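You operate a simulated robot arm through the tools that you are given. There is no shell and no other tool.

The job below is to be done with a simulated robot arm. You get a single attempt, and the scene is never put back.

## Task
Grease the bare end of the short rail, then run the bench stop to 34 cm.
Fine: use the wooden pad and the grease tin, pad back after; free the rail lever and leave it free. Set down upright: wooden pad. A coat counts when it lies all over at full strength: go over it till it gets no stronger.
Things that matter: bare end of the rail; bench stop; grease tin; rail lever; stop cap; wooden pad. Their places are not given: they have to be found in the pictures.

The check looks at the end state, three seconds after you hand in, the way a careful person would. Anything else that was tipped, shoved, dropped, spilled or broken makes it a failure.

## Robot
A 7-joint arm with a fingered hand, fixed in place. Base frame: the origin is on the floor under the middle of its stand, x ahead of it, y to its left, z up; the work surface is at about z = 840. Readings come in mm, rad, newtons and seconds.
With the tool pointing down near the work surface it reaches from about 360 to 840 mm from the base axis. Its first joint turns from -2.007 to 2.007 rad. Payload 5 kg.
Tool frame: the origin (TCP) lies between the finger pads and is the grasp point; the fingertips stand 32 mm ahead of it; z points along the fingers, y is the line along which they close. The gripper opens to 160 mm; its body begins 89 mm behind the TCP. The gripper is a hand of 4 fingers: y runs from the thumb to the fingers, the wrist lies at [0, 0, -267] in the tool frame.
Orientation is that of the tool frame in the base frame, as a unit quaternion [x, y, z, w]. With the fingers straight down and closing along the base's y, the tool's x points along the base's -x, its y along +y and its z along -z.

## Interface
- The arm moves only by the tool jog_arm. Its argument "steps" is one flat list of numbers, 6 for each row, row after row: the turn, a rotation vector about the tool's x, y, z in rad, then the shift along the tool's x, y, z in mm. In form: [rx, ry, rz, dx, dy, dz, rx, ry, rz, dx, dy, dz, ...]. A call has 1 to 20 rows; each row is the pose to reach, as a shift and turn from the pose commanded when the call began, along the tool's axes at that moment. A row lasts 0.2 s, in which the tool goes at most 50 mm and 0.15 rad; a call with a longer step from one row to the next is refused whole. Where a pose cannot be reached the arm comes as near as it can. A force on the tool above 90 N (or 10 N above the force at the start of the call, whichever is more), or a blocked arm, ends the call early, and 0.2 s more pass. In this call time passes only in rows, and 0.2 s behind the last. It gives the time, the measured TCP pose, the force on the tool (base axes), the opening and the grip force at its end, in the units of the frame above (readings bear some noise), with the torque about the TCP (base axes, N m) and any sound that the robot's microphone picked up.
- Cameras (640 x 400 px; columns grow to the right, rows downward): "scene" is fixed at [50.9, 500.2, 1441.6]; the picture's right is [-0.81, -0.59, 0.00], its down [-0.23, 0.31, -0.92] and it looks along [0.55, -0.74, -0.38] (base axes); focal length 333 px, centre (320, 200). "wrist" rides on the gripper at [80, -4, -114] in the tool frame; the picture's right is [0.05, 1.00, 0.00], its down [-0.82, 0.04, -0.58] and it looks along [-0.58, 0.03, 0.82] (tool axes); focal length 265 px, centre (320, 200).
- get_image(camera): a new picture of that camera. The clock stands still meanwhile.
- raise_lower(by): slides the trunk up (or, below 0, down) by that many mm; the arm rides with it, the base frame stays. It gives what a move gives, with no picture.
- move_fingers(finger1, finger2, finger3, thumb_bend): sets how far each is bent, from 0 (flat) to 1 (curled in); at 0.3 the hand is open as for a grip, at 0.7 the pads meet at the TCP. One left out holds its place. A second passes; each finger stops where it meets its share of the squeeze, and holds until it gets a number again. It is the only way to open and close the hand. It gives what a move gives, with no picture; readings hold the bend of each and the force on the fingers (four entries, about 0 where the hand has none), thumb and palm.
- point_at(camera, pixels): for up to 12 pixels [column, row] of the newest picture of that camera ("zoom" is the newest enlarged one), the place [x, y, z] in the base frame of the surface seen there, good to about 2 mm. The clock stands still meanwhile.
- close_up(camera, box): a new picture of the part [left, top, right, bottom] of that camera's present view, enlarged. The clock stands still meanwhile.
- finish_job(): hands the job in; it is judged then, once.

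Leave the gripper open and the arm clear of the work at the hand-in unless told otherwise.

The tools are called after "Call:" as name(argument=value, ...) on one line, values as JSON. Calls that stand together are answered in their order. jog_arm: Moves the arm, as the interface text tells. Its arguments: {"type":"object","properties":{"steps":{"type":"array"}},"required":["steps"]} The other tools are called the same way: raise_lower (by) moves the trunk up or down; move_fingers (finger1, finger2, finger3, thumb_bend) moves the fingers one by one; get_image (camera) takes a picture; point_at (camera, pixels) gives the place of the surface under pixels of a picture; close_up (camera, box) takes an enlarged picture of a part of a camera's view; finish_job () hands the job in.

At the start:

```text
time_s: 0.0
ee_pos: [526.7, -136.2, 1153.6]
tool_rot: [-0.001, 1.0, 0.0, 0.0]
ft_force: [0.1, -0.4, -0.7]
wrist_torque: [0.01, 0.01, 0.02]
grip_width: 159.8
finger_force: 0.1
shape: jaw
bend: [0.3, 0.3, 0.3, 0.3]
finger forces: [0.0, 0.1, 0.1, 0.0, 0.0, 0.0]
trunk travel left (down, up): [-800.0, 190.0]
```

scene: 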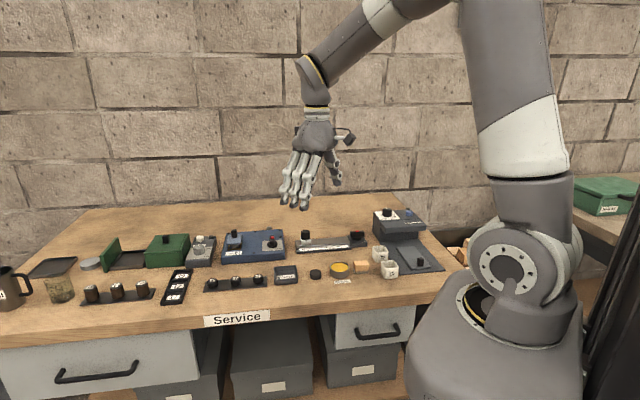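
wrist: 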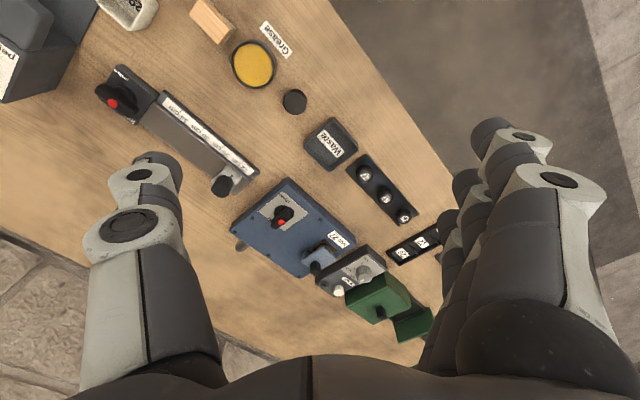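

I see a bench with a short rail with a scale (wrist picture around (190,135)), a lever knob with a red dot at (115,100), a grease tin at (253,65), and a wooden block at (212,20). I'll take enlarged pictures to see more.

Call:
close_up(camera="wrist", box=[80, 0, 320, 150])

Call:
close_up(camera="scene", box=[280, 200, 460, 312])

Call:
close_up(camera="wrist", box=[80, 50, 272, 210])

```text
2.67 times, centred on (200, 75) of wrist
```

zoom: 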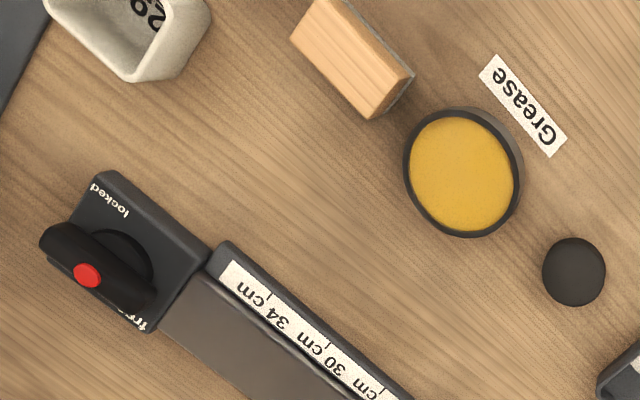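

```text
3.56 times, centred on (370, 256) of scene
```

zoom: 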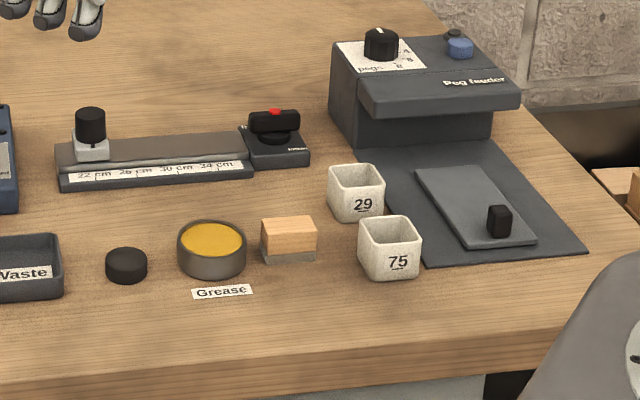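

```text
2.50 times, centred on (176, 130) of wrist
```

zoom: 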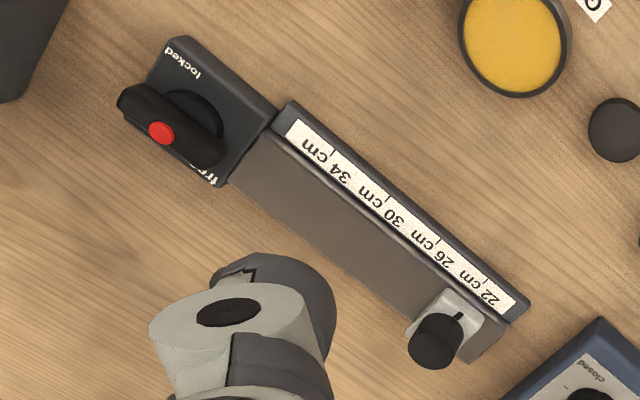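

I'll locate the main items from a new wrist picture and a new scene picture.

Call:
get_image(camera="wrist")

Call:
get_image(camera="scene")

Call:
point_at(camera="wrist", pixels=[[253, 65], [212, 20], [294, 102], [113, 103], [145, 88], [150, 115], [215, 165], [222, 187], [232, 180], [190, 125], [255, 173], [203, 8]])

Call:
point_at(camera="scene", pixels=[[340, 268], [361, 263], [361, 272], [315, 273], [306, 234], [305, 243], [357, 235], [357, 247], [300, 247], [325, 245], [345, 243], [388, 252]])

```text
taken
```

wrist: 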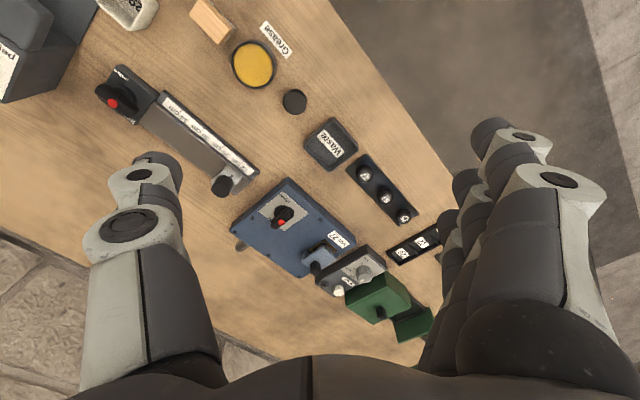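

```text
taken
```

scene: 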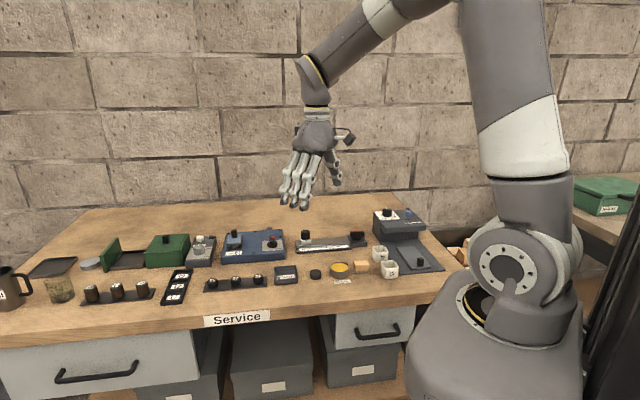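

```text
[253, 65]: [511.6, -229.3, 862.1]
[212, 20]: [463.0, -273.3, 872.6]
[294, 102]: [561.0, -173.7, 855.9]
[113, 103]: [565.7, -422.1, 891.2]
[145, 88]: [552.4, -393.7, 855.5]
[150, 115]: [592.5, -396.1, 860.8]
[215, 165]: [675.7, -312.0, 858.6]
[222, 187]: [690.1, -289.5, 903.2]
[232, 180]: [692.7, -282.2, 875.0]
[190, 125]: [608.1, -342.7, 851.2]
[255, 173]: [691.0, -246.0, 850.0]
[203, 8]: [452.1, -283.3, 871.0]
```

```text
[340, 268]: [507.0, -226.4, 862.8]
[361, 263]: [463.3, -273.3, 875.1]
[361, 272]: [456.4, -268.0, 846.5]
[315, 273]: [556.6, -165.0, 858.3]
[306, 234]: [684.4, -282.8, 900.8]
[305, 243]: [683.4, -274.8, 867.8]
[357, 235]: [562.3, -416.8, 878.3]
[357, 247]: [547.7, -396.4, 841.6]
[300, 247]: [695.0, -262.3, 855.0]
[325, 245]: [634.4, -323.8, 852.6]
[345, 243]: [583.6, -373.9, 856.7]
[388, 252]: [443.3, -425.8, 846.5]
```

The rail runs diagonally from about (580,-375) to (695,-250), top near z=857. I'll move the hand lower over it for a close look at the rail, lever and stop.

Call:
jog_arm(steps=[0, 0, 0, 6, -31, 20, 0, 0, 0, 12, -62, 40, 0, 0, 0, 18, -93, 60, 0, 0, 0, 24, -124, 80, 0, 0, 0, 30, -155, 100, 0, 0, 0, 36, -186, 120, 0, 0, 0, 36, -189, 130])

Call:
get_image(camera="wrist")

```text
time_s: 1.6
ee_pos: [491.2, -325.5, 1022.7]
tool_rot: [0.0, 1.0, -0.001, 0.001]
ft_force: [0.7, -0.2, 0.0]
wrist_torque: [-0.01, 0.02, 0.02]
grip_width: 159.9
finger_force: 0.0
shape: jaw
bend: [0.3, 0.3, 0.3, 0.3]
finger forces: [0.1, 0.0, 0.0, 0.1, 0.0, 0.1]
trunk travel left (down, up): [-800.0, 190.0]
```

```text
taken
```

wrist: 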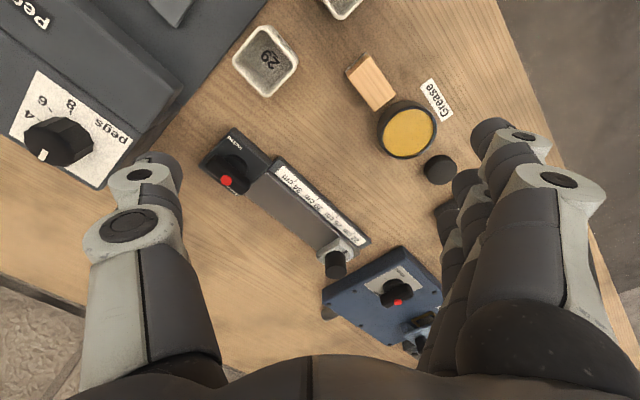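

Now the rail is well in view. I'll enlarge the rail, lever and pad parts.

Call:
close_up(camera="wrist", box=[190, 110, 382, 290])

Call:
close_up(camera="wrist", box=[330, 40, 470, 190])

Call:
close_up(camera="wrist", box=[190, 120, 290, 210])

```text
2.22 times, centred on (286, 200) of wrist
```

zoom: 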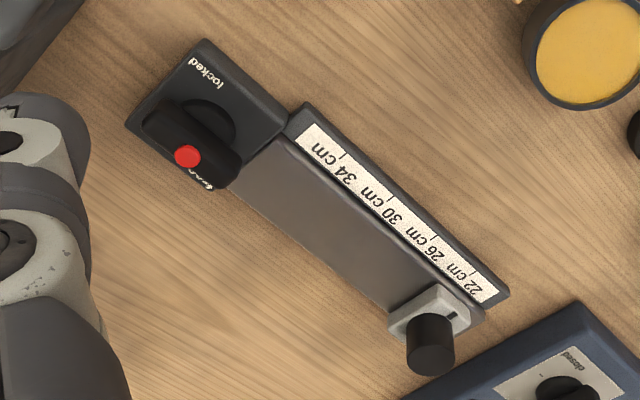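

```text
2.67 times, centred on (400, 115) of wrist
```

zoom: 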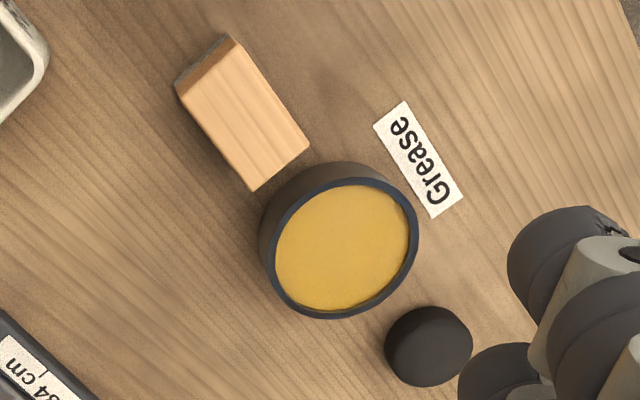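

```text
4.44 times, centred on (240, 165) of wrist
```

zoom: 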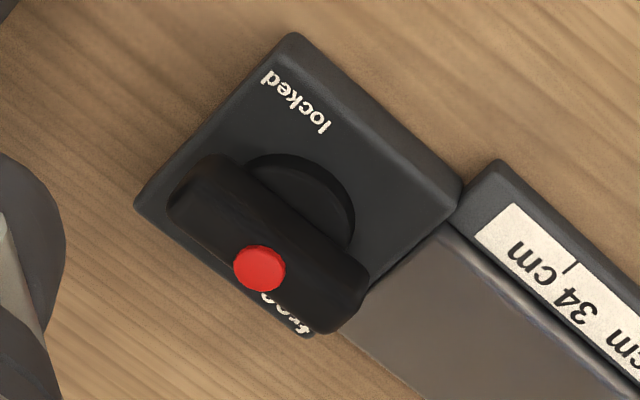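

I'll enlarge the rail surface and its lever from both cameras for finer details.

Call:
close_up(camera="wrist", box=[250, 155, 314, 195])

Call:
close_up(camera="wrist", box=[300, 200, 380, 280])

Call:
close_up(camera="scene", box=[290, 222, 375, 290])

Call:
close_up(camera="scene", box=[340, 225, 372, 250])

```text
10.00 times, centred on (282, 175) of wrist
```

zoom: 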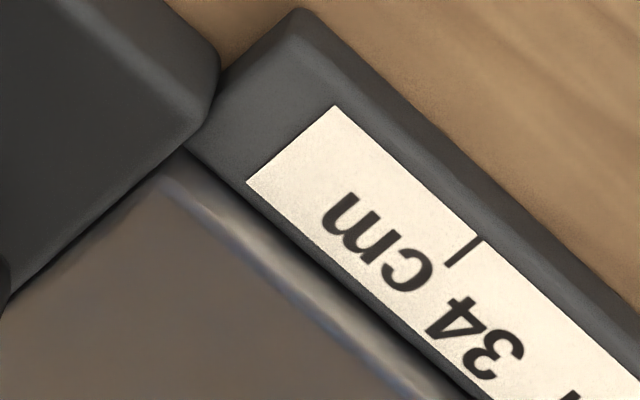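

```text
5.00 times, centred on (340, 240) of wrist
```

zoom: 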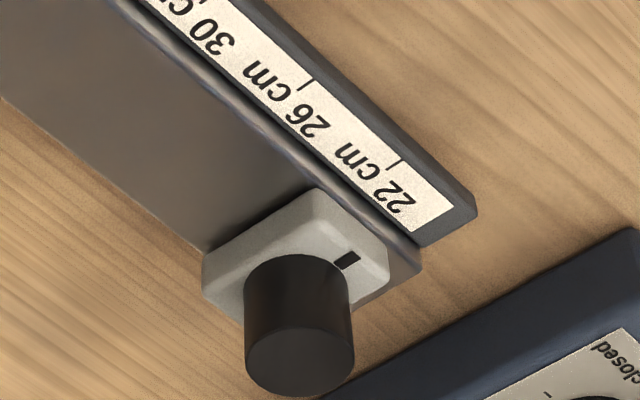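

```text
5.88 times, centred on (332, 256) of scene
```

zoom: 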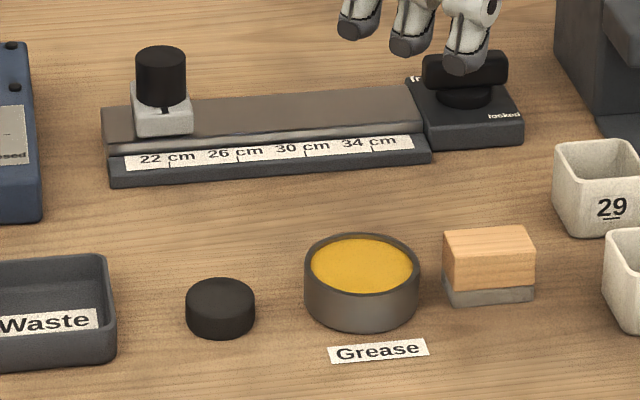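

```text
16.00 times, centred on (356, 238) of scene
```

zoom: 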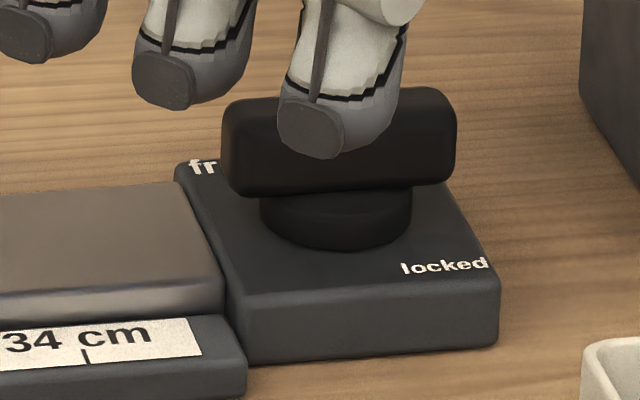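

The zoom is sharp, so I can stay high. I'll raise the hand and shift it back a little to clear the scene camera's view of the lever, then enlarge rail and lever again.

Call:
jog_arm(steps=[0, 0, 0, 0, 0, -50, 0, 0, 0, 20, 40, -70, 0, 0, 0, 40, 80, -80, 0, 0, 0, 60, 110, -90])

Call:
close_up(camera="scene", box=[340, 225, 372, 250])

Call:
close_up(camera="scene", box=[295, 228, 359, 256])

Call:
get_image(camera="wrist")

```text
time_s: 2.6
ee_pos: [428.9, -213.7, 1114.3]
tool_rot: [0.0, 1.0, 0.0, 0.001]
ft_force: [0.3, -0.1, 1.0]
wrist_torque: [0.01, -0.02, -0.01]
grip_width: 159.9
finger_force: 0.1
shape: jaw
bend: [0.3, 0.3, 0.3, 0.3]
finger forces: [0.2, 0.1, 0.0, 0.0, 0.0, 0.0]
trunk travel left (down, up): [-800.0, 190.0]
```

```text
16.00 times, centred on (356, 238) of scene
```

zoom: 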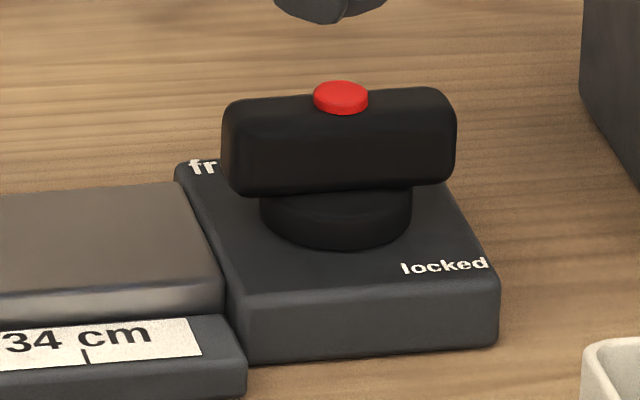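

```text
10.00 times, centred on (327, 242) of scene
```

zoom: 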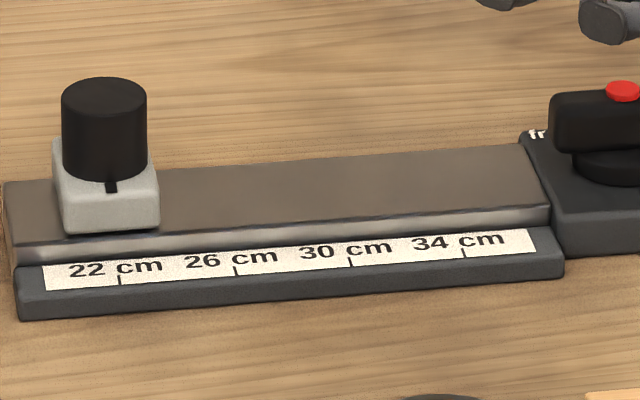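

```text
taken
```

wrist: 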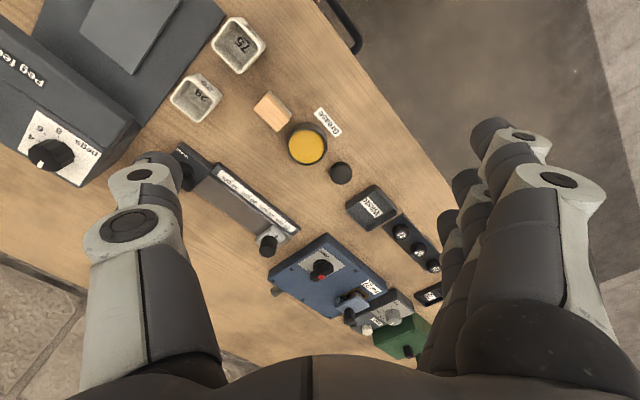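

The lever is a bar on a round pivot with a red button on top; labels "free" (far left) and "locked" (near right). I'll measure places on it, and on the rail and stop, in the newest enlarged picture and look at the blue box knob for comparison.

Call:
point_at(camera="zoom", pixels=[[15, 195], [545, 205], [535, 150], [15, 240], [545, 220], [110, 185], [120, 90], [65, 232], [158, 225], [119, 280], [464, 252], [350, 200]])

Call:
close_up(camera="scene", box=[340, 225, 372, 250])

Call:
point_at(camera="zoom", pixels=[[203, 167], [445, 267], [340, 95], [240, 100], [440, 95], [232, 180], [446, 170], [182, 172], [240, 340], [495, 310], [230, 300], [340, 220]])

Call:
close_up(camera="scene", box=[215, 222, 290, 268])

```text
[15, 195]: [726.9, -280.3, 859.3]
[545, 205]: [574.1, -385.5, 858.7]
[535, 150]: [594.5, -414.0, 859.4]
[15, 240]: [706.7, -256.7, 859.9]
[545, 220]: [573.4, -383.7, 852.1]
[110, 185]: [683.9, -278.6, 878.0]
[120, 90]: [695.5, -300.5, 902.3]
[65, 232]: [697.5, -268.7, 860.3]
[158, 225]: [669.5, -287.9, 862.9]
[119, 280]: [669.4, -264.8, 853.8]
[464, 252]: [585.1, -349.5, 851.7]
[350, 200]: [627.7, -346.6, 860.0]
```

```text
16.00 times, centred on (356, 238) of scene
```

zoom: 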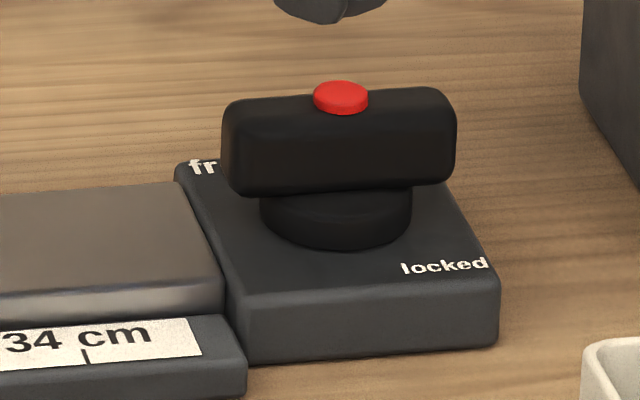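

```text
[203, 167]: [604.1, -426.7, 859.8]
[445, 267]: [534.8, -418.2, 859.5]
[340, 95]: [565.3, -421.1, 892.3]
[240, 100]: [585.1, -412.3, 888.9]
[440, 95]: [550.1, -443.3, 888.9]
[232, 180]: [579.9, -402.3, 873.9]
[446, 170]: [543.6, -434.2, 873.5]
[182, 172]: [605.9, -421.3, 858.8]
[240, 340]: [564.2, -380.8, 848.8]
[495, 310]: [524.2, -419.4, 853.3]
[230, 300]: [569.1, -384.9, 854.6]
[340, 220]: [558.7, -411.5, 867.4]
```

```text
8.53 times, centred on (252, 245) of scene
```

zoom: 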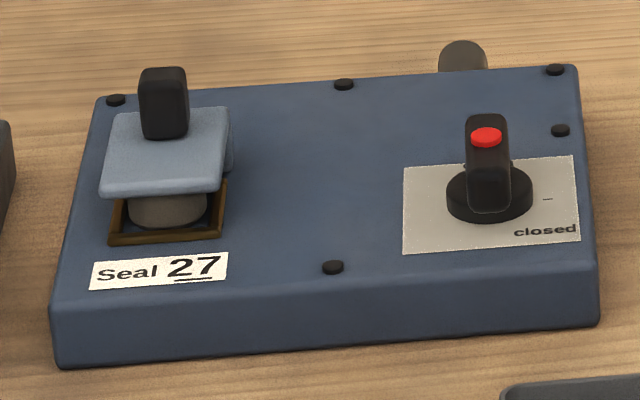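

Rail direction is at 45°: 12 cm of scale is 120 mm along (-0.707,-0.707). I need a view from above of the lever and the blue box knob for comparison, so I'll shift the hand sideways (−y) to bring the lever to the middle of the wrist picture.

Call:
jog_arm(steps=[0, 0, 0, 0, -45, 0, 0, 0, 0, 0, -90, 0, 0, 0, 0, 0, -135, 0, 0, 0, 0, 0, -170, 20])

Call:
get_image(camera="wrist")

```text
time_s: 3.6
ee_pos: [431.9, -385.6, 1094.5]
tool_rot: [-0.001, 1.0, 0.0, 0.0]
ft_force: [-0.5, -0.4, 0.2]
wrist_torque: [0.05, 0.03, 0.01]
grip_width: 159.9
finger_force: 0.0
shape: jaw
bend: [0.3, 0.3, 0.3, 0.3]
finger forces: [0.0, 0.0, 0.0, 0.0, 0.0, 0.0]
trunk travel left (down, up): [-800.0, 190.0]
```

```text
taken
```

wrist: 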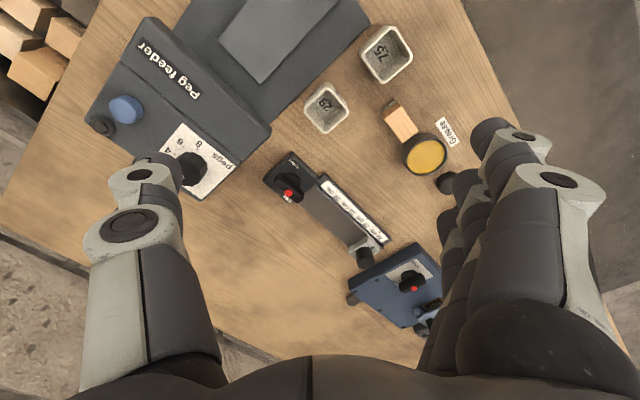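

The lever is now at (288,190) and clear. I'll enlarge it, the stop at (365,250), the blue knob at (410,280), and the pad and tin.

Call:
close_up(camera="wrist", box=[256, 145, 326, 213])

Call:
close_up(camera="wrist", box=[336, 215, 400, 275])

Call:
close_up(camera="wrist", box=[370, 245, 450, 320])

Call:
close_up(camera="wrist", box=[300, 180, 390, 255])

```text
5.88 times, centred on (291, 179) of wrist
```

zoom: 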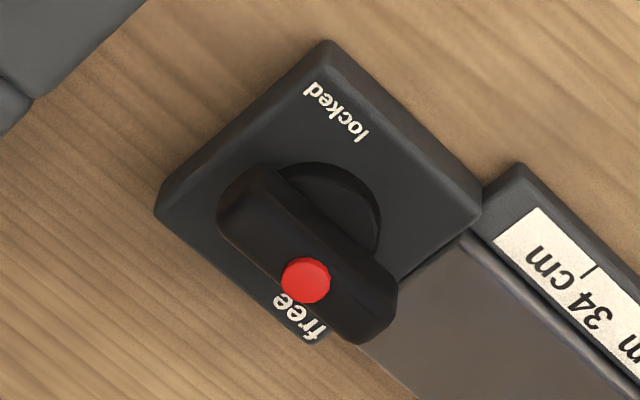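

```text
6.67 times, centred on (368, 245) of wrist
```

zoom: 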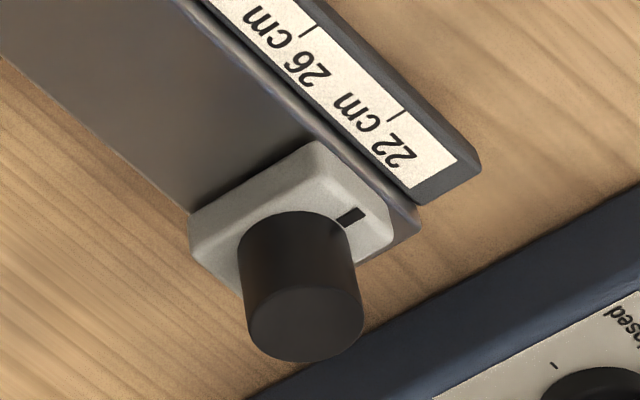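

```text
5.33 times, centred on (410, 282) of wrist
```

zoom: 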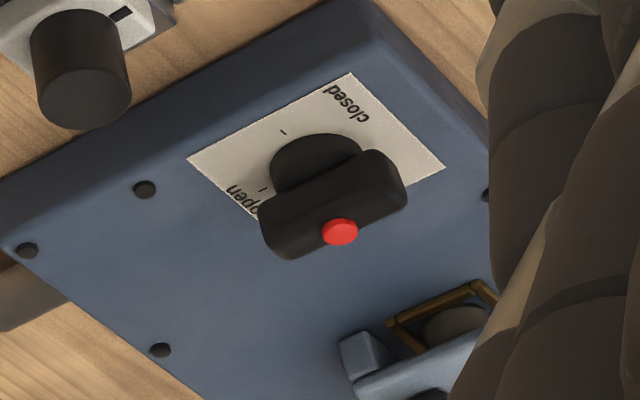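

```text
5.33 times, centred on (345, 218) of wrist
```

zoom: 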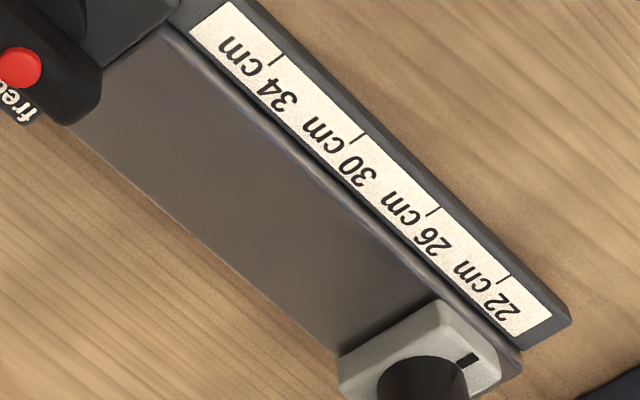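

The bar is along the rail, at the "locked" setting; "free" is at the back side, as with the blue box's open/closed knob. The stop index is on 22 cm. Now I look for which end of the rail is "bare" by enlarging the rail's two halves.

Call:
close_up(camera="scene", box=[310, 236, 352, 256])

Call:
close_up(camera="scene", box=[292, 230, 324, 258])

Call:
close_up(camera="wrist", box=[310, 185, 350, 225])

Call:
close_up(camera="wrist", box=[335, 205, 375, 245])

```text
15.24 times, centred on (331, 246) of scene
```

zoom: 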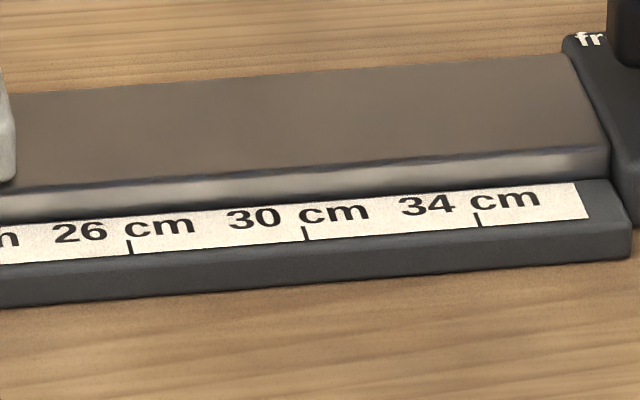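

```text
14.29 times, centred on (308, 244) of scene
```

zoom: 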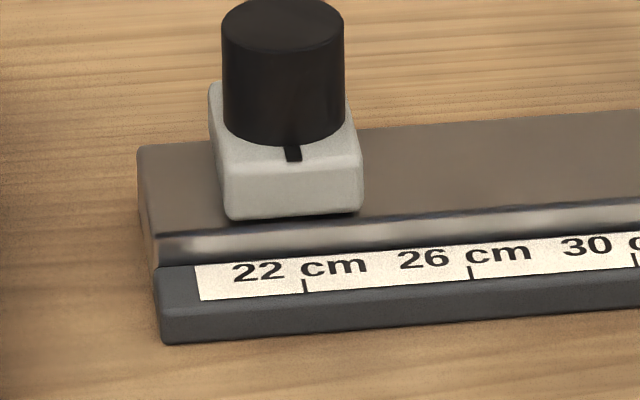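

```text
10.00 times, centred on (330, 205) of wrist
```

zoom: 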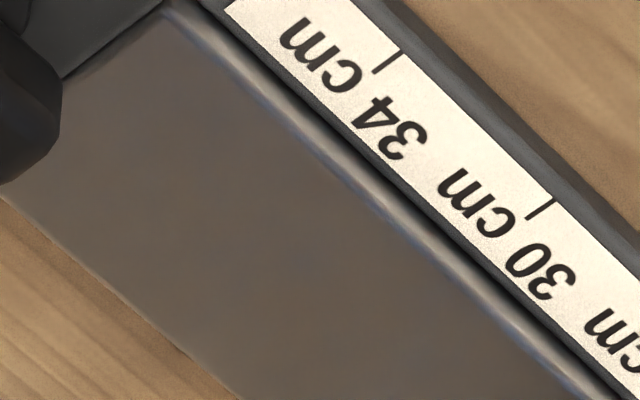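

```text
10.00 times, centred on (355, 225) of wrist
```

zoom: 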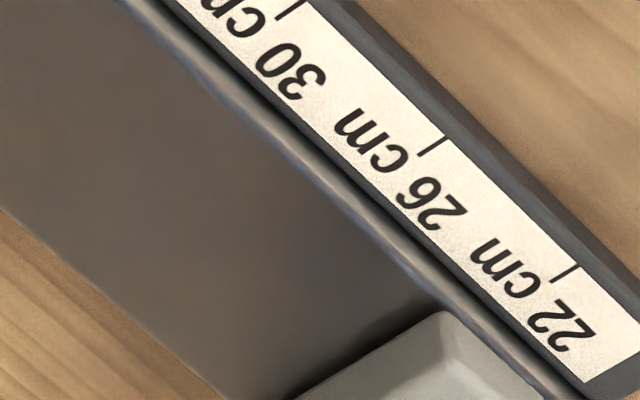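

No visible difference along the rail, so the bare end should be the free part toward 34 cm, beside the lever block. Now I'll measure the pad, tin and black disc in enlarged pictures.

Call:
close_up(camera="wrist", box=[370, 85, 460, 195])

Call:
point_at(camera="zoom", pixels=[[200, 60], [260, 60], [320, 200], [330, 260], [400, 240], [260, 300]])

Call:
close_up(camera="scene", box=[325, 252, 375, 284])

```text
3.64 times, centred on (415, 140) of wrist
```

zoom: 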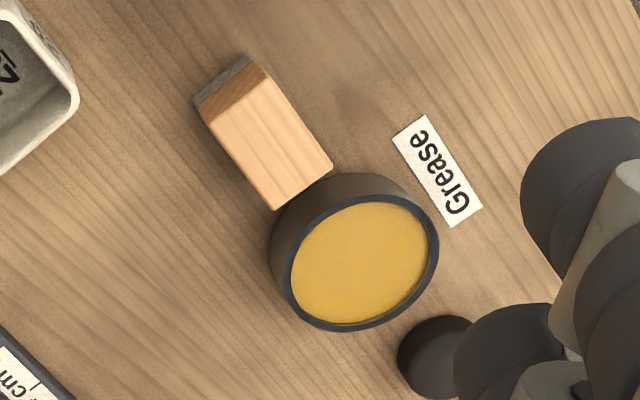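

```text
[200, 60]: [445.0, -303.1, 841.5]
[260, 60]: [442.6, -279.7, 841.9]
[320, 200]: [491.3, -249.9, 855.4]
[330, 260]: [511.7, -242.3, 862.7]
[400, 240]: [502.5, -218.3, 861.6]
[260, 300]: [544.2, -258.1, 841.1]
```

```text
12.50 times, centred on (350, 268) of scene
```

zoom: 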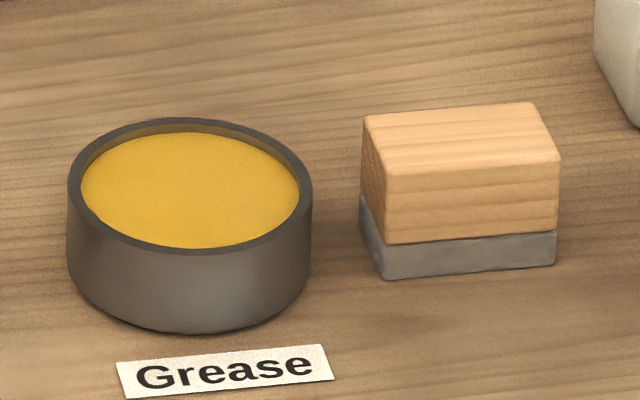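

Call:
point_at(camera="zoom", pixels=[[370, 120], [535, 107], [553, 155], [390, 170], [385, 270], [550, 260], [190, 190], [190, 250], [72, 180], [308, 180], [190, 122], [85, 210]])

Call:
close_up(camera="scene", box=[285, 258, 335, 290])

```text
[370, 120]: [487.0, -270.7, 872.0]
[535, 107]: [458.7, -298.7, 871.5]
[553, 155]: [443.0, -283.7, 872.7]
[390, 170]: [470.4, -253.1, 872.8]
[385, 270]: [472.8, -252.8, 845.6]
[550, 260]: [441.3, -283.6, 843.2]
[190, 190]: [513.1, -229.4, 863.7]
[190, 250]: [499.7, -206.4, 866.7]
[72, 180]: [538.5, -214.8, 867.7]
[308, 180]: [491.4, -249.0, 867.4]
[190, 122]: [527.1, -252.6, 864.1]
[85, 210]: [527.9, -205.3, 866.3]
```

```text
12.50 times, centred on (310, 274) of scene
```

zoom: 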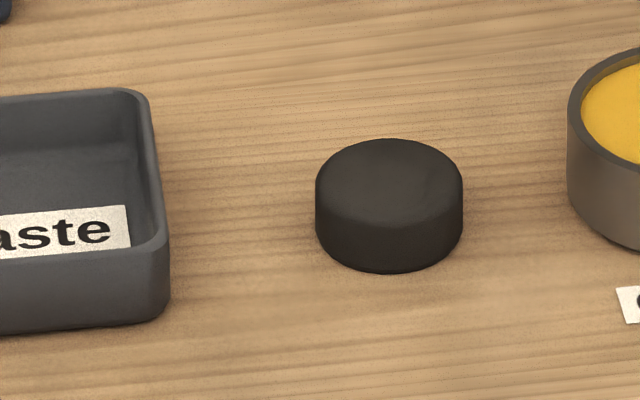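

The pad is about 40×24 mm and 34 mm tall, centred at (465,-276.5); tin centre about (514,-230), rim z≈867, grease just below it; rail top z≈860. I'll turn the hand 45° so its closing line is across the rail, and go above the lever at (565,-421) at z≈1000.

Call:
jog_arm(steps=[0, 0, -0.131, -22, -6, 16, 0, 0, -0.262, -44, -12, 32, 0, 0, -0.393, -67, -18, 48, 0, 0, -0.524, -89, -24, 64, 0, 0, -0.655, -111, -30, 80, 0, 0, -0.785, -133.4, -35.5, 94.5])

Call:
get_image(camera="scene")

Call:
get_image(camera="wrist")

```text
time_s: 5.0
ee_pos: [564.0, -425.6, 1000.7]
tool_rot: [-0.381, 0.925, 0.0, 0.001]
ft_force: [-1.1, -0.5, 0.1]
wrist_torque: [0.09, -0.01, -0.04]
grip_width: 160.0
finger_force: 0.1
shape: jaw
bend: [0.3, 0.3, 0.3, 0.3]
finger forces: [0.1, 0.1, 0.0, 0.0, 0.0, 0.0]
trunk travel left (down, up): [-800.0, 190.0]
```

```text
taken
```

scene: 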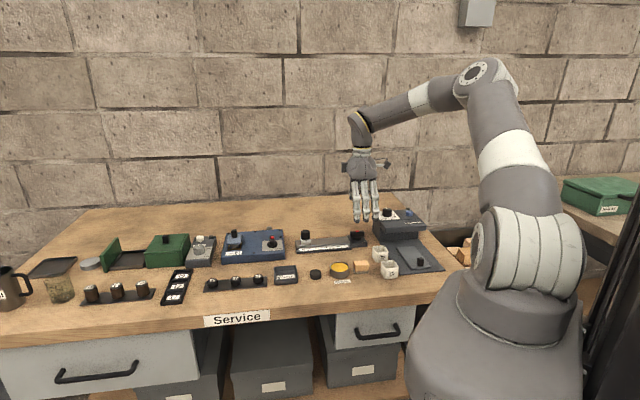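

```text
taken
```

wrist: 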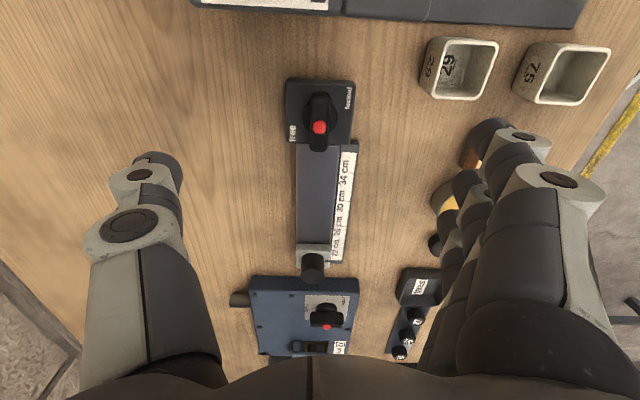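

The hand hangs over the lever now. I'll find where the fingertips really are, relative to the TCP, from an enlarged scene picture, and take a settled reading with a null move.

Call:
jog_arm(steps=[0, 0, 0, 0, 0, 0])

Call:
close_up(camera="scene", box=[330, 145, 410, 255])

```text
time_s: 5.4
ee_pos: [565.3, -424.1, 1000.2]
tool_rot: [-0.382, 0.924, 0.0, 0.0]
ft_force: [0.1, -0.3, -0.3]
wrist_torque: [0.02, 0.0, 0.01]
grip_width: 159.8
finger_force: 0.0
shape: jaw
bend: [0.3, 0.3, 0.3, 0.3]
finger forces: [0.0, 0.1, 0.1, 0.0, 0.0, 0.0]
trunk travel left (down, up): [-800.0, 190.0]
```

```text
3.64 times, centred on (370, 200) of scene
```

zoom: 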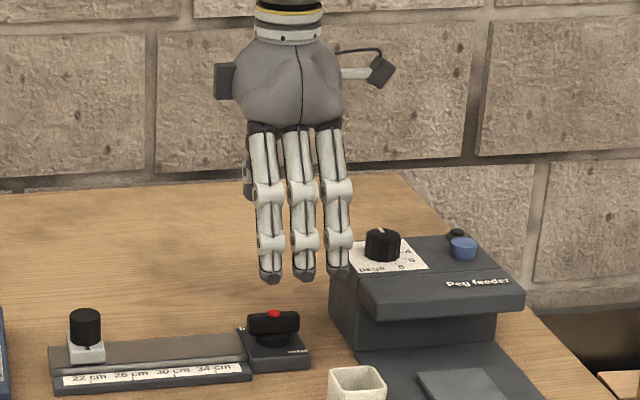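

Call:
point_at(camera="zoom", pixels=[[270, 275], [305, 275], [338, 272], [270, 245], [306, 243], [339, 238], [257, 275], [350, 270], [275, 313], [384, 240], [460, 245], [380, 262]])

```text
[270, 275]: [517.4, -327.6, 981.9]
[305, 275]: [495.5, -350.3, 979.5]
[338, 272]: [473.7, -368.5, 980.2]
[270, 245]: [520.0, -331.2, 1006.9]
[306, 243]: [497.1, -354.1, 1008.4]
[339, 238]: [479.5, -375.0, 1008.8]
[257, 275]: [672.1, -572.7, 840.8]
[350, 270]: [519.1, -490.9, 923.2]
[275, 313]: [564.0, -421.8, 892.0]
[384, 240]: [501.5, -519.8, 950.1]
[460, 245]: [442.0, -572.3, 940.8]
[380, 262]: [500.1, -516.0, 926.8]
```

The three fingers sit about 30 mm apart along the rail direction and reach about 30 mm past the TCP. Before lowering on the lever I'll bend all fingers to 0.52 to narrow the opening, and check where cup 29 stands.

Call:
move_fingers(finger1=0.52, finger2=0.52, finger3=0.52, thumb_bend=0.52)

Call:
close_up(camera="scene", box=[330, 145, 410, 285])

Call:
get_image(camera="wrist")

```text
time_s: 6.4
ee_pos: [564.4, -421.9, 1000.7]
tool_rot: [-0.382, 0.924, -0.001, 0.0]
ft_force: [0.0, 0.7, -0.8]
wrist_torque: [0.0, 0.01, -0.01]
grip_width: 84.5
finger_force: 0.1
shape: fingers
bend: [0.52, 0.52, 0.52, 0.52]
finger forces: [0.1, 0.0, 0.0, 0.0, 0.0, 0.0]
trunk travel left (down, up): [-800.0, 190.0]
```

```text
2.86 times, centred on (370, 215) of scene
```

zoom: 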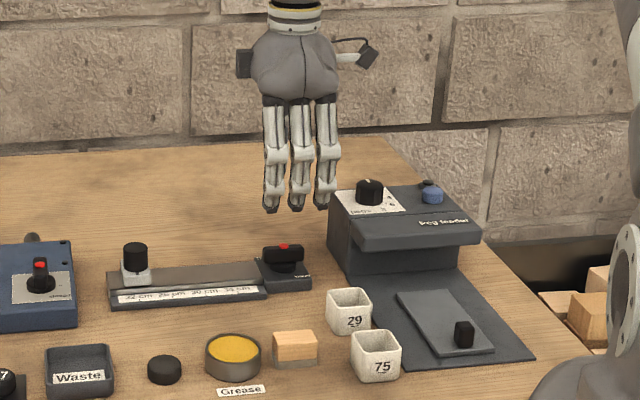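

```text
taken
```

wrist: 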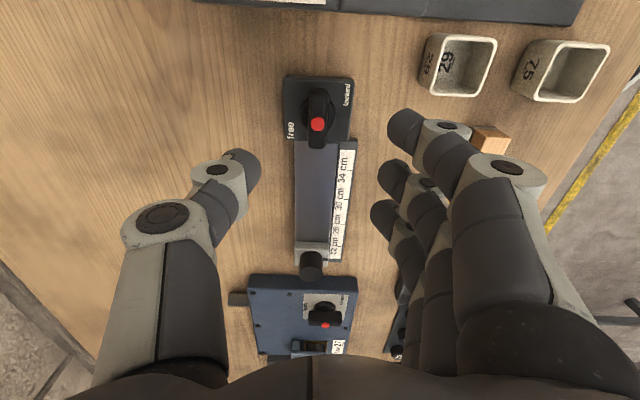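

Opening is now 84.5 mm. I'll measure fingertip places at this bend and the cup, cap, and stop in this enlarged picture (scene).

Call:
close_up(camera="scene", box=[350, 170, 390, 205])

Call:
point_at(camera="wrist", pixels=[[318, 124], [318, 92], [318, 145], [460, 64], [436, 92], [493, 42], [310, 265], [250, 165], [398, 135], [290, 115], [346, 93]])

```text
11.43 times, centred on (370, 188) of scene
```

zoom: 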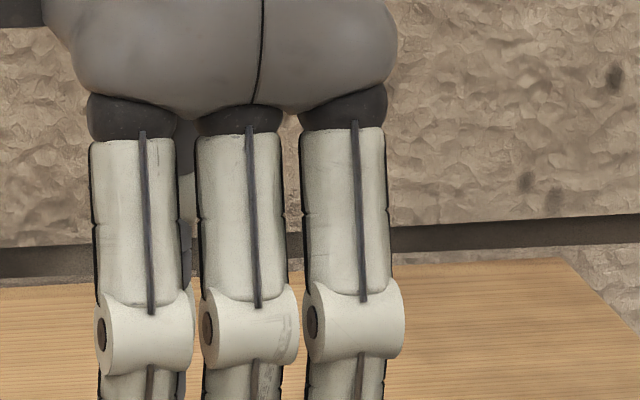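

```text
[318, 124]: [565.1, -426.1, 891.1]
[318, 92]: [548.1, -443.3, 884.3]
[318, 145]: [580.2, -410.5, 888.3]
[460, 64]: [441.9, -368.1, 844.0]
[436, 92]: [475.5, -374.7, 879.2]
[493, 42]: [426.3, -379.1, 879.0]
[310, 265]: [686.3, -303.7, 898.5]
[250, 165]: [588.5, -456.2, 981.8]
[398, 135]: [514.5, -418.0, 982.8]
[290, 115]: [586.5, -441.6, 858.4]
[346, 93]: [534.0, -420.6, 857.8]
```

"free" lies straight at the back of the pivot, "locked" to the right: the lever must be turned a quarter turn counter-clockwise seen from above. I'll check the fingertip heights before lowering.

Call:
close_up(camera="scene", box=[350, 195, 390, 225])

Call:
point_at(camera="zoom", pixels=[[140, 320], [250, 320], [350, 310], [140, 280], [250, 280], [350, 270], [140, 200], [250, 200], [350, 200]])

```text
13.33 times, centred on (370, 210) of scene
```

zoom: 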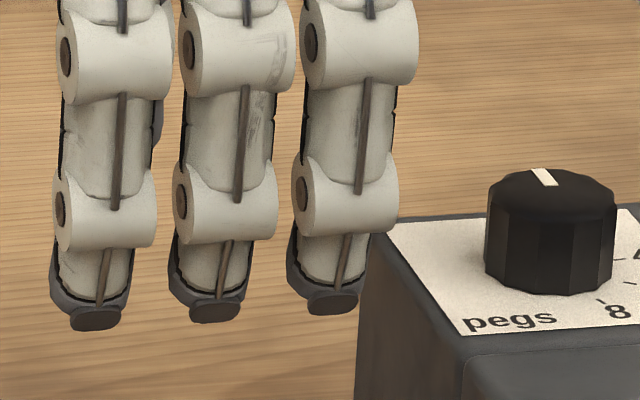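

```text
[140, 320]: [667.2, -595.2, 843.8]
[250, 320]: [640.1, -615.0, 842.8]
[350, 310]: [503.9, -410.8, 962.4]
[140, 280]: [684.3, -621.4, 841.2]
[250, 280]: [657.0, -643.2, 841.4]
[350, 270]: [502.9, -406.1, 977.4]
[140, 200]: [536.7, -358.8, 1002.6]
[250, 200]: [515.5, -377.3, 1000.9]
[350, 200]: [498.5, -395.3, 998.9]
```

Fingertips are about 40 mm below the TCP at this bend. The lever bar spans z 873–890 over a block top at 860, so I'll lower the TCP to z≈904, keeping tips just above the block.

Call:
jog_arm(steps=[0, 0, 0, 0, 0, 30, 0, 0, 0, 0, 0, 60, 0, 0, 0, 0, 0, 80, 0, 0, 0, 0, 0, 90, 0, 0, 0, 0, 0, 95])

Call:
close_up(camera="scene", box=[330, 205, 390, 255])

Call:
get_image(camera="wrist")

```text
time_s: 7.6
ee_pos: [564.6, -423.6, 905.3]
tool_rot: [-0.381, 0.924, 0.0, -0.001]
ft_force: [0.0, -0.4, -0.7]
wrist_torque: [0.02, 0.02, -0.01]
grip_width: 84.3
finger_force: 0.0
shape: fingers
bend: [0.52, 0.52, 0.52, 0.52]
finger forces: [0.1, 0.1, 0.1, 0.0, 0.0, 0.0]
trunk travel left (down, up): [-800.0, 190.0]
```

```text
8.00 times, centred on (360, 230) of scene
```

zoom: 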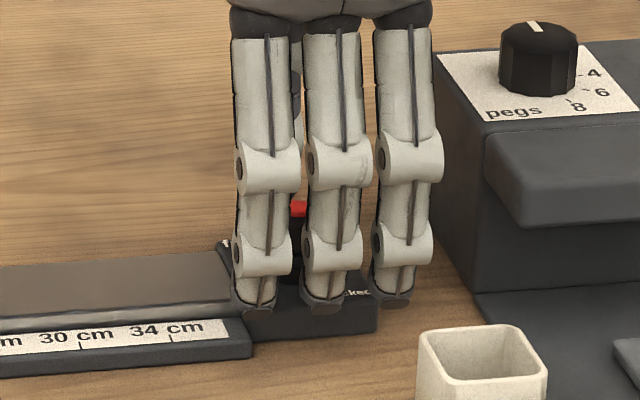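

```text
taken
```

wrist: 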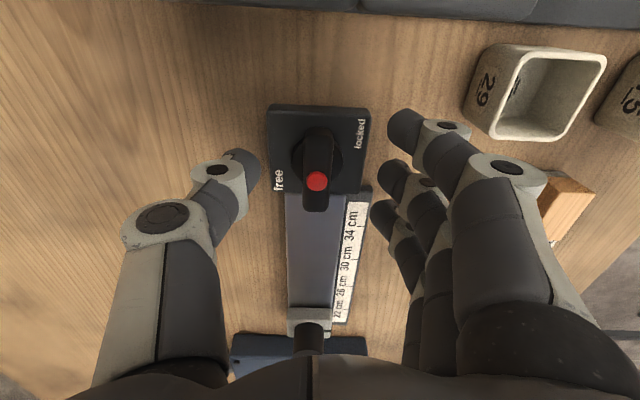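

The lever bar lies between thumb and fingers. I'll close gently, first to 0.62 for a look at how the fingertips meet the bar.

Call:
move_fingers(finger1=0.62, finger2=0.62, finger3=0.62, thumb_bend=0.62)

Call:
close_up(camera="scene", box=[330, 205, 390, 255])

Call:
get_image(camera="wrist")

```text
time_s: 8.6
ee_pos: [565.4, -422.6, 904.9]
tool_rot: [-0.382, 0.924, -0.001, 0.0]
ft_force: [0.3, 0.5, -0.1]
wrist_torque: [0.02, 0.01, 0.0]
grip_width: 47.1
finger_force: 0.0
shape: fingers
bend: [0.62, 0.62, 0.62, 0.62]
finger forces: [0.0, 0.0, 0.0, 0.0, 0.0, 0.0]
trunk travel left (down, up): [-800.0, 190.0]
```

```text
8.00 times, centred on (360, 230) of scene
```

zoom: 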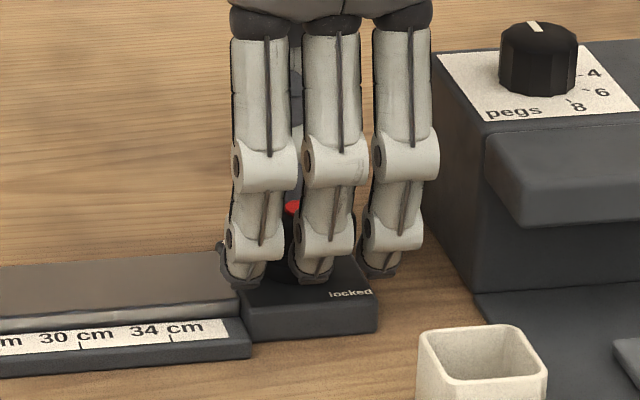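

```text
taken
```

wrist: 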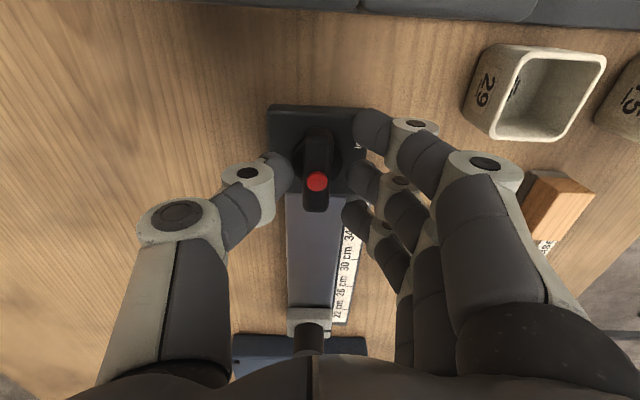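

Opening 47 mm, no contact yet. I close further to take hold of the bar.

Call:
move_fingers(finger1=0.74, finger2=0.74, finger3=0.74, thumb_bend=0.74)

Call:
close_up(camera="scene", box=[330, 205, 390, 255])

Call:
get_image(camera="wrist")

```text
time_s: 9.6
ee_pos: [564.5, -422.8, 905.3]
tool_rot: [-0.382, 0.924, 0.001, 0.0]
ft_force: [-3.4, 3.4, -13.6]
wrist_torque: [0.05, 0.0, -0.02]
grip_width: 30.6
finger_force: 16.8
shape: fingers
bend: [0.71, 0.71, 0.71, 0.68]
finger forces: [6.4, 6.9, 5.9, 0.1, 14.7, 0.1]
trunk travel left (down, up): [-800.0, 190.0]
```

```text
8.00 times, centred on (360, 230) of scene
```

zoom: 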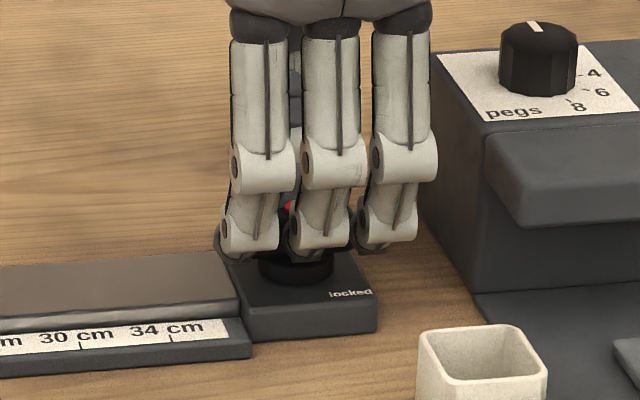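

```text
taken
```

wrist: 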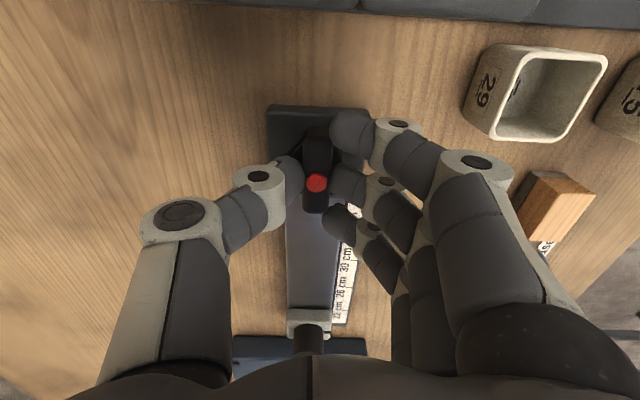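

I have the bar between thumb and all three fingers (about 6 N each, 15 N on the thumb). Now I turn slowly counter-clockwise (seen from above), watching the torque.

Call:
jog_arm(steps=[0, 0, -0.05, 0, 0, 0, 0, 0, -0.1, 0, 0, 0, 0, 0, -0.15, 0, 0, 0, 0, 0, -0.2, 0, 0, 0])

Call:
close_up(camera="wrist", box=[220, 60, 420, 260])

```text
time_s: 10.6
ee_pos: [563.4, -421.3, 903.0]
tool_rot: [-0.449, 0.893, 0.0, 0.0]
ft_force: [-4.2, 0.6, -6.0]
wrist_torque: [-0.02, -0.03, 0.03]
grip_width: 30.3
finger_force: 18.7
shape: fingers
bend: [0.72, 0.71, 0.72, 0.68]
finger forces: [7.0, 7.1, 6.6, 0.1, 16.4, 0.0]
out of reach, approached as far as the arm can: row 4
trunk travel left (down, up): [-800.0, 190.0]
```

```text
2.00 times, centred on (320, 160) of wrist
```

zoom: 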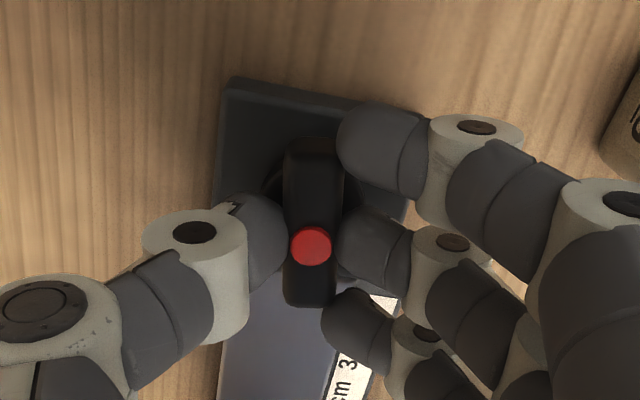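

The lever turns easily, but the arm hit a joint limit at about 53°. I'll let go (open to 0.55), lift, and turn the hand half a turn the other way to grip from the other side.

Call:
move_fingers(finger1=0.55, finger2=0.55, finger3=0.55, thumb_bend=0.55)

Call:
jog_arm(steps=[0, 0, 0, 0, 0, -30, 0, 0, 0, 0, 0, -70, 0, 0, 0, 0, 0, -110])

Call:
close_up(camera="scene", box=[330, 205, 390, 255])

```text
time_s: 11.6
ee_pos: [564.5, -420.4, 903.6]
tool_rot: [-0.45, 0.893, 0.0, 0.001]
ft_force: [-0.2, 0.0, 0.0]
wrist_torque: [0.04, -0.02, -0.01]
grip_width: 71.0
finger_force: 0.1
shape: fingers
bend: [0.55, 0.55, 0.55, 0.55]
finger forces: [0.1, 0.0, 0.0, 0.0, 0.1, 0.0]
trunk travel left (down, up): [-800.0, 190.0]
```

```text
time_s: 12.4
ee_pos: [552.5, -436.9, 968.9]
tool_rot: [-0.423, 0.906, -0.02, 0.015]
ft_force: [-1.1, -0.5, 0.0]
wrist_torque: [0.07, -0.15, 0.03]
grip_width: 71.8
finger_force: 0.1
shape: fingers
bend: [0.55, 0.55, 0.55, 0.55]
finger forces: [0.0, 0.1, 0.0, 0.1, 0.0, 0.1]
out of reach, approached as far as the arm can: row 1, 2, 3
trunk travel left (down, up): [-800.0, 190.0]
```

```text
8.00 times, centred on (360, 230) of scene
```

zoom: 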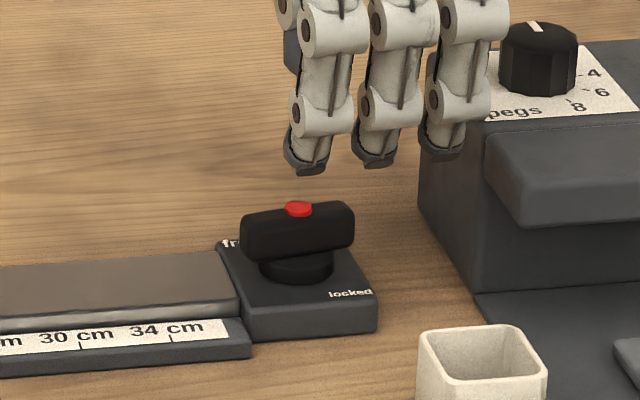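

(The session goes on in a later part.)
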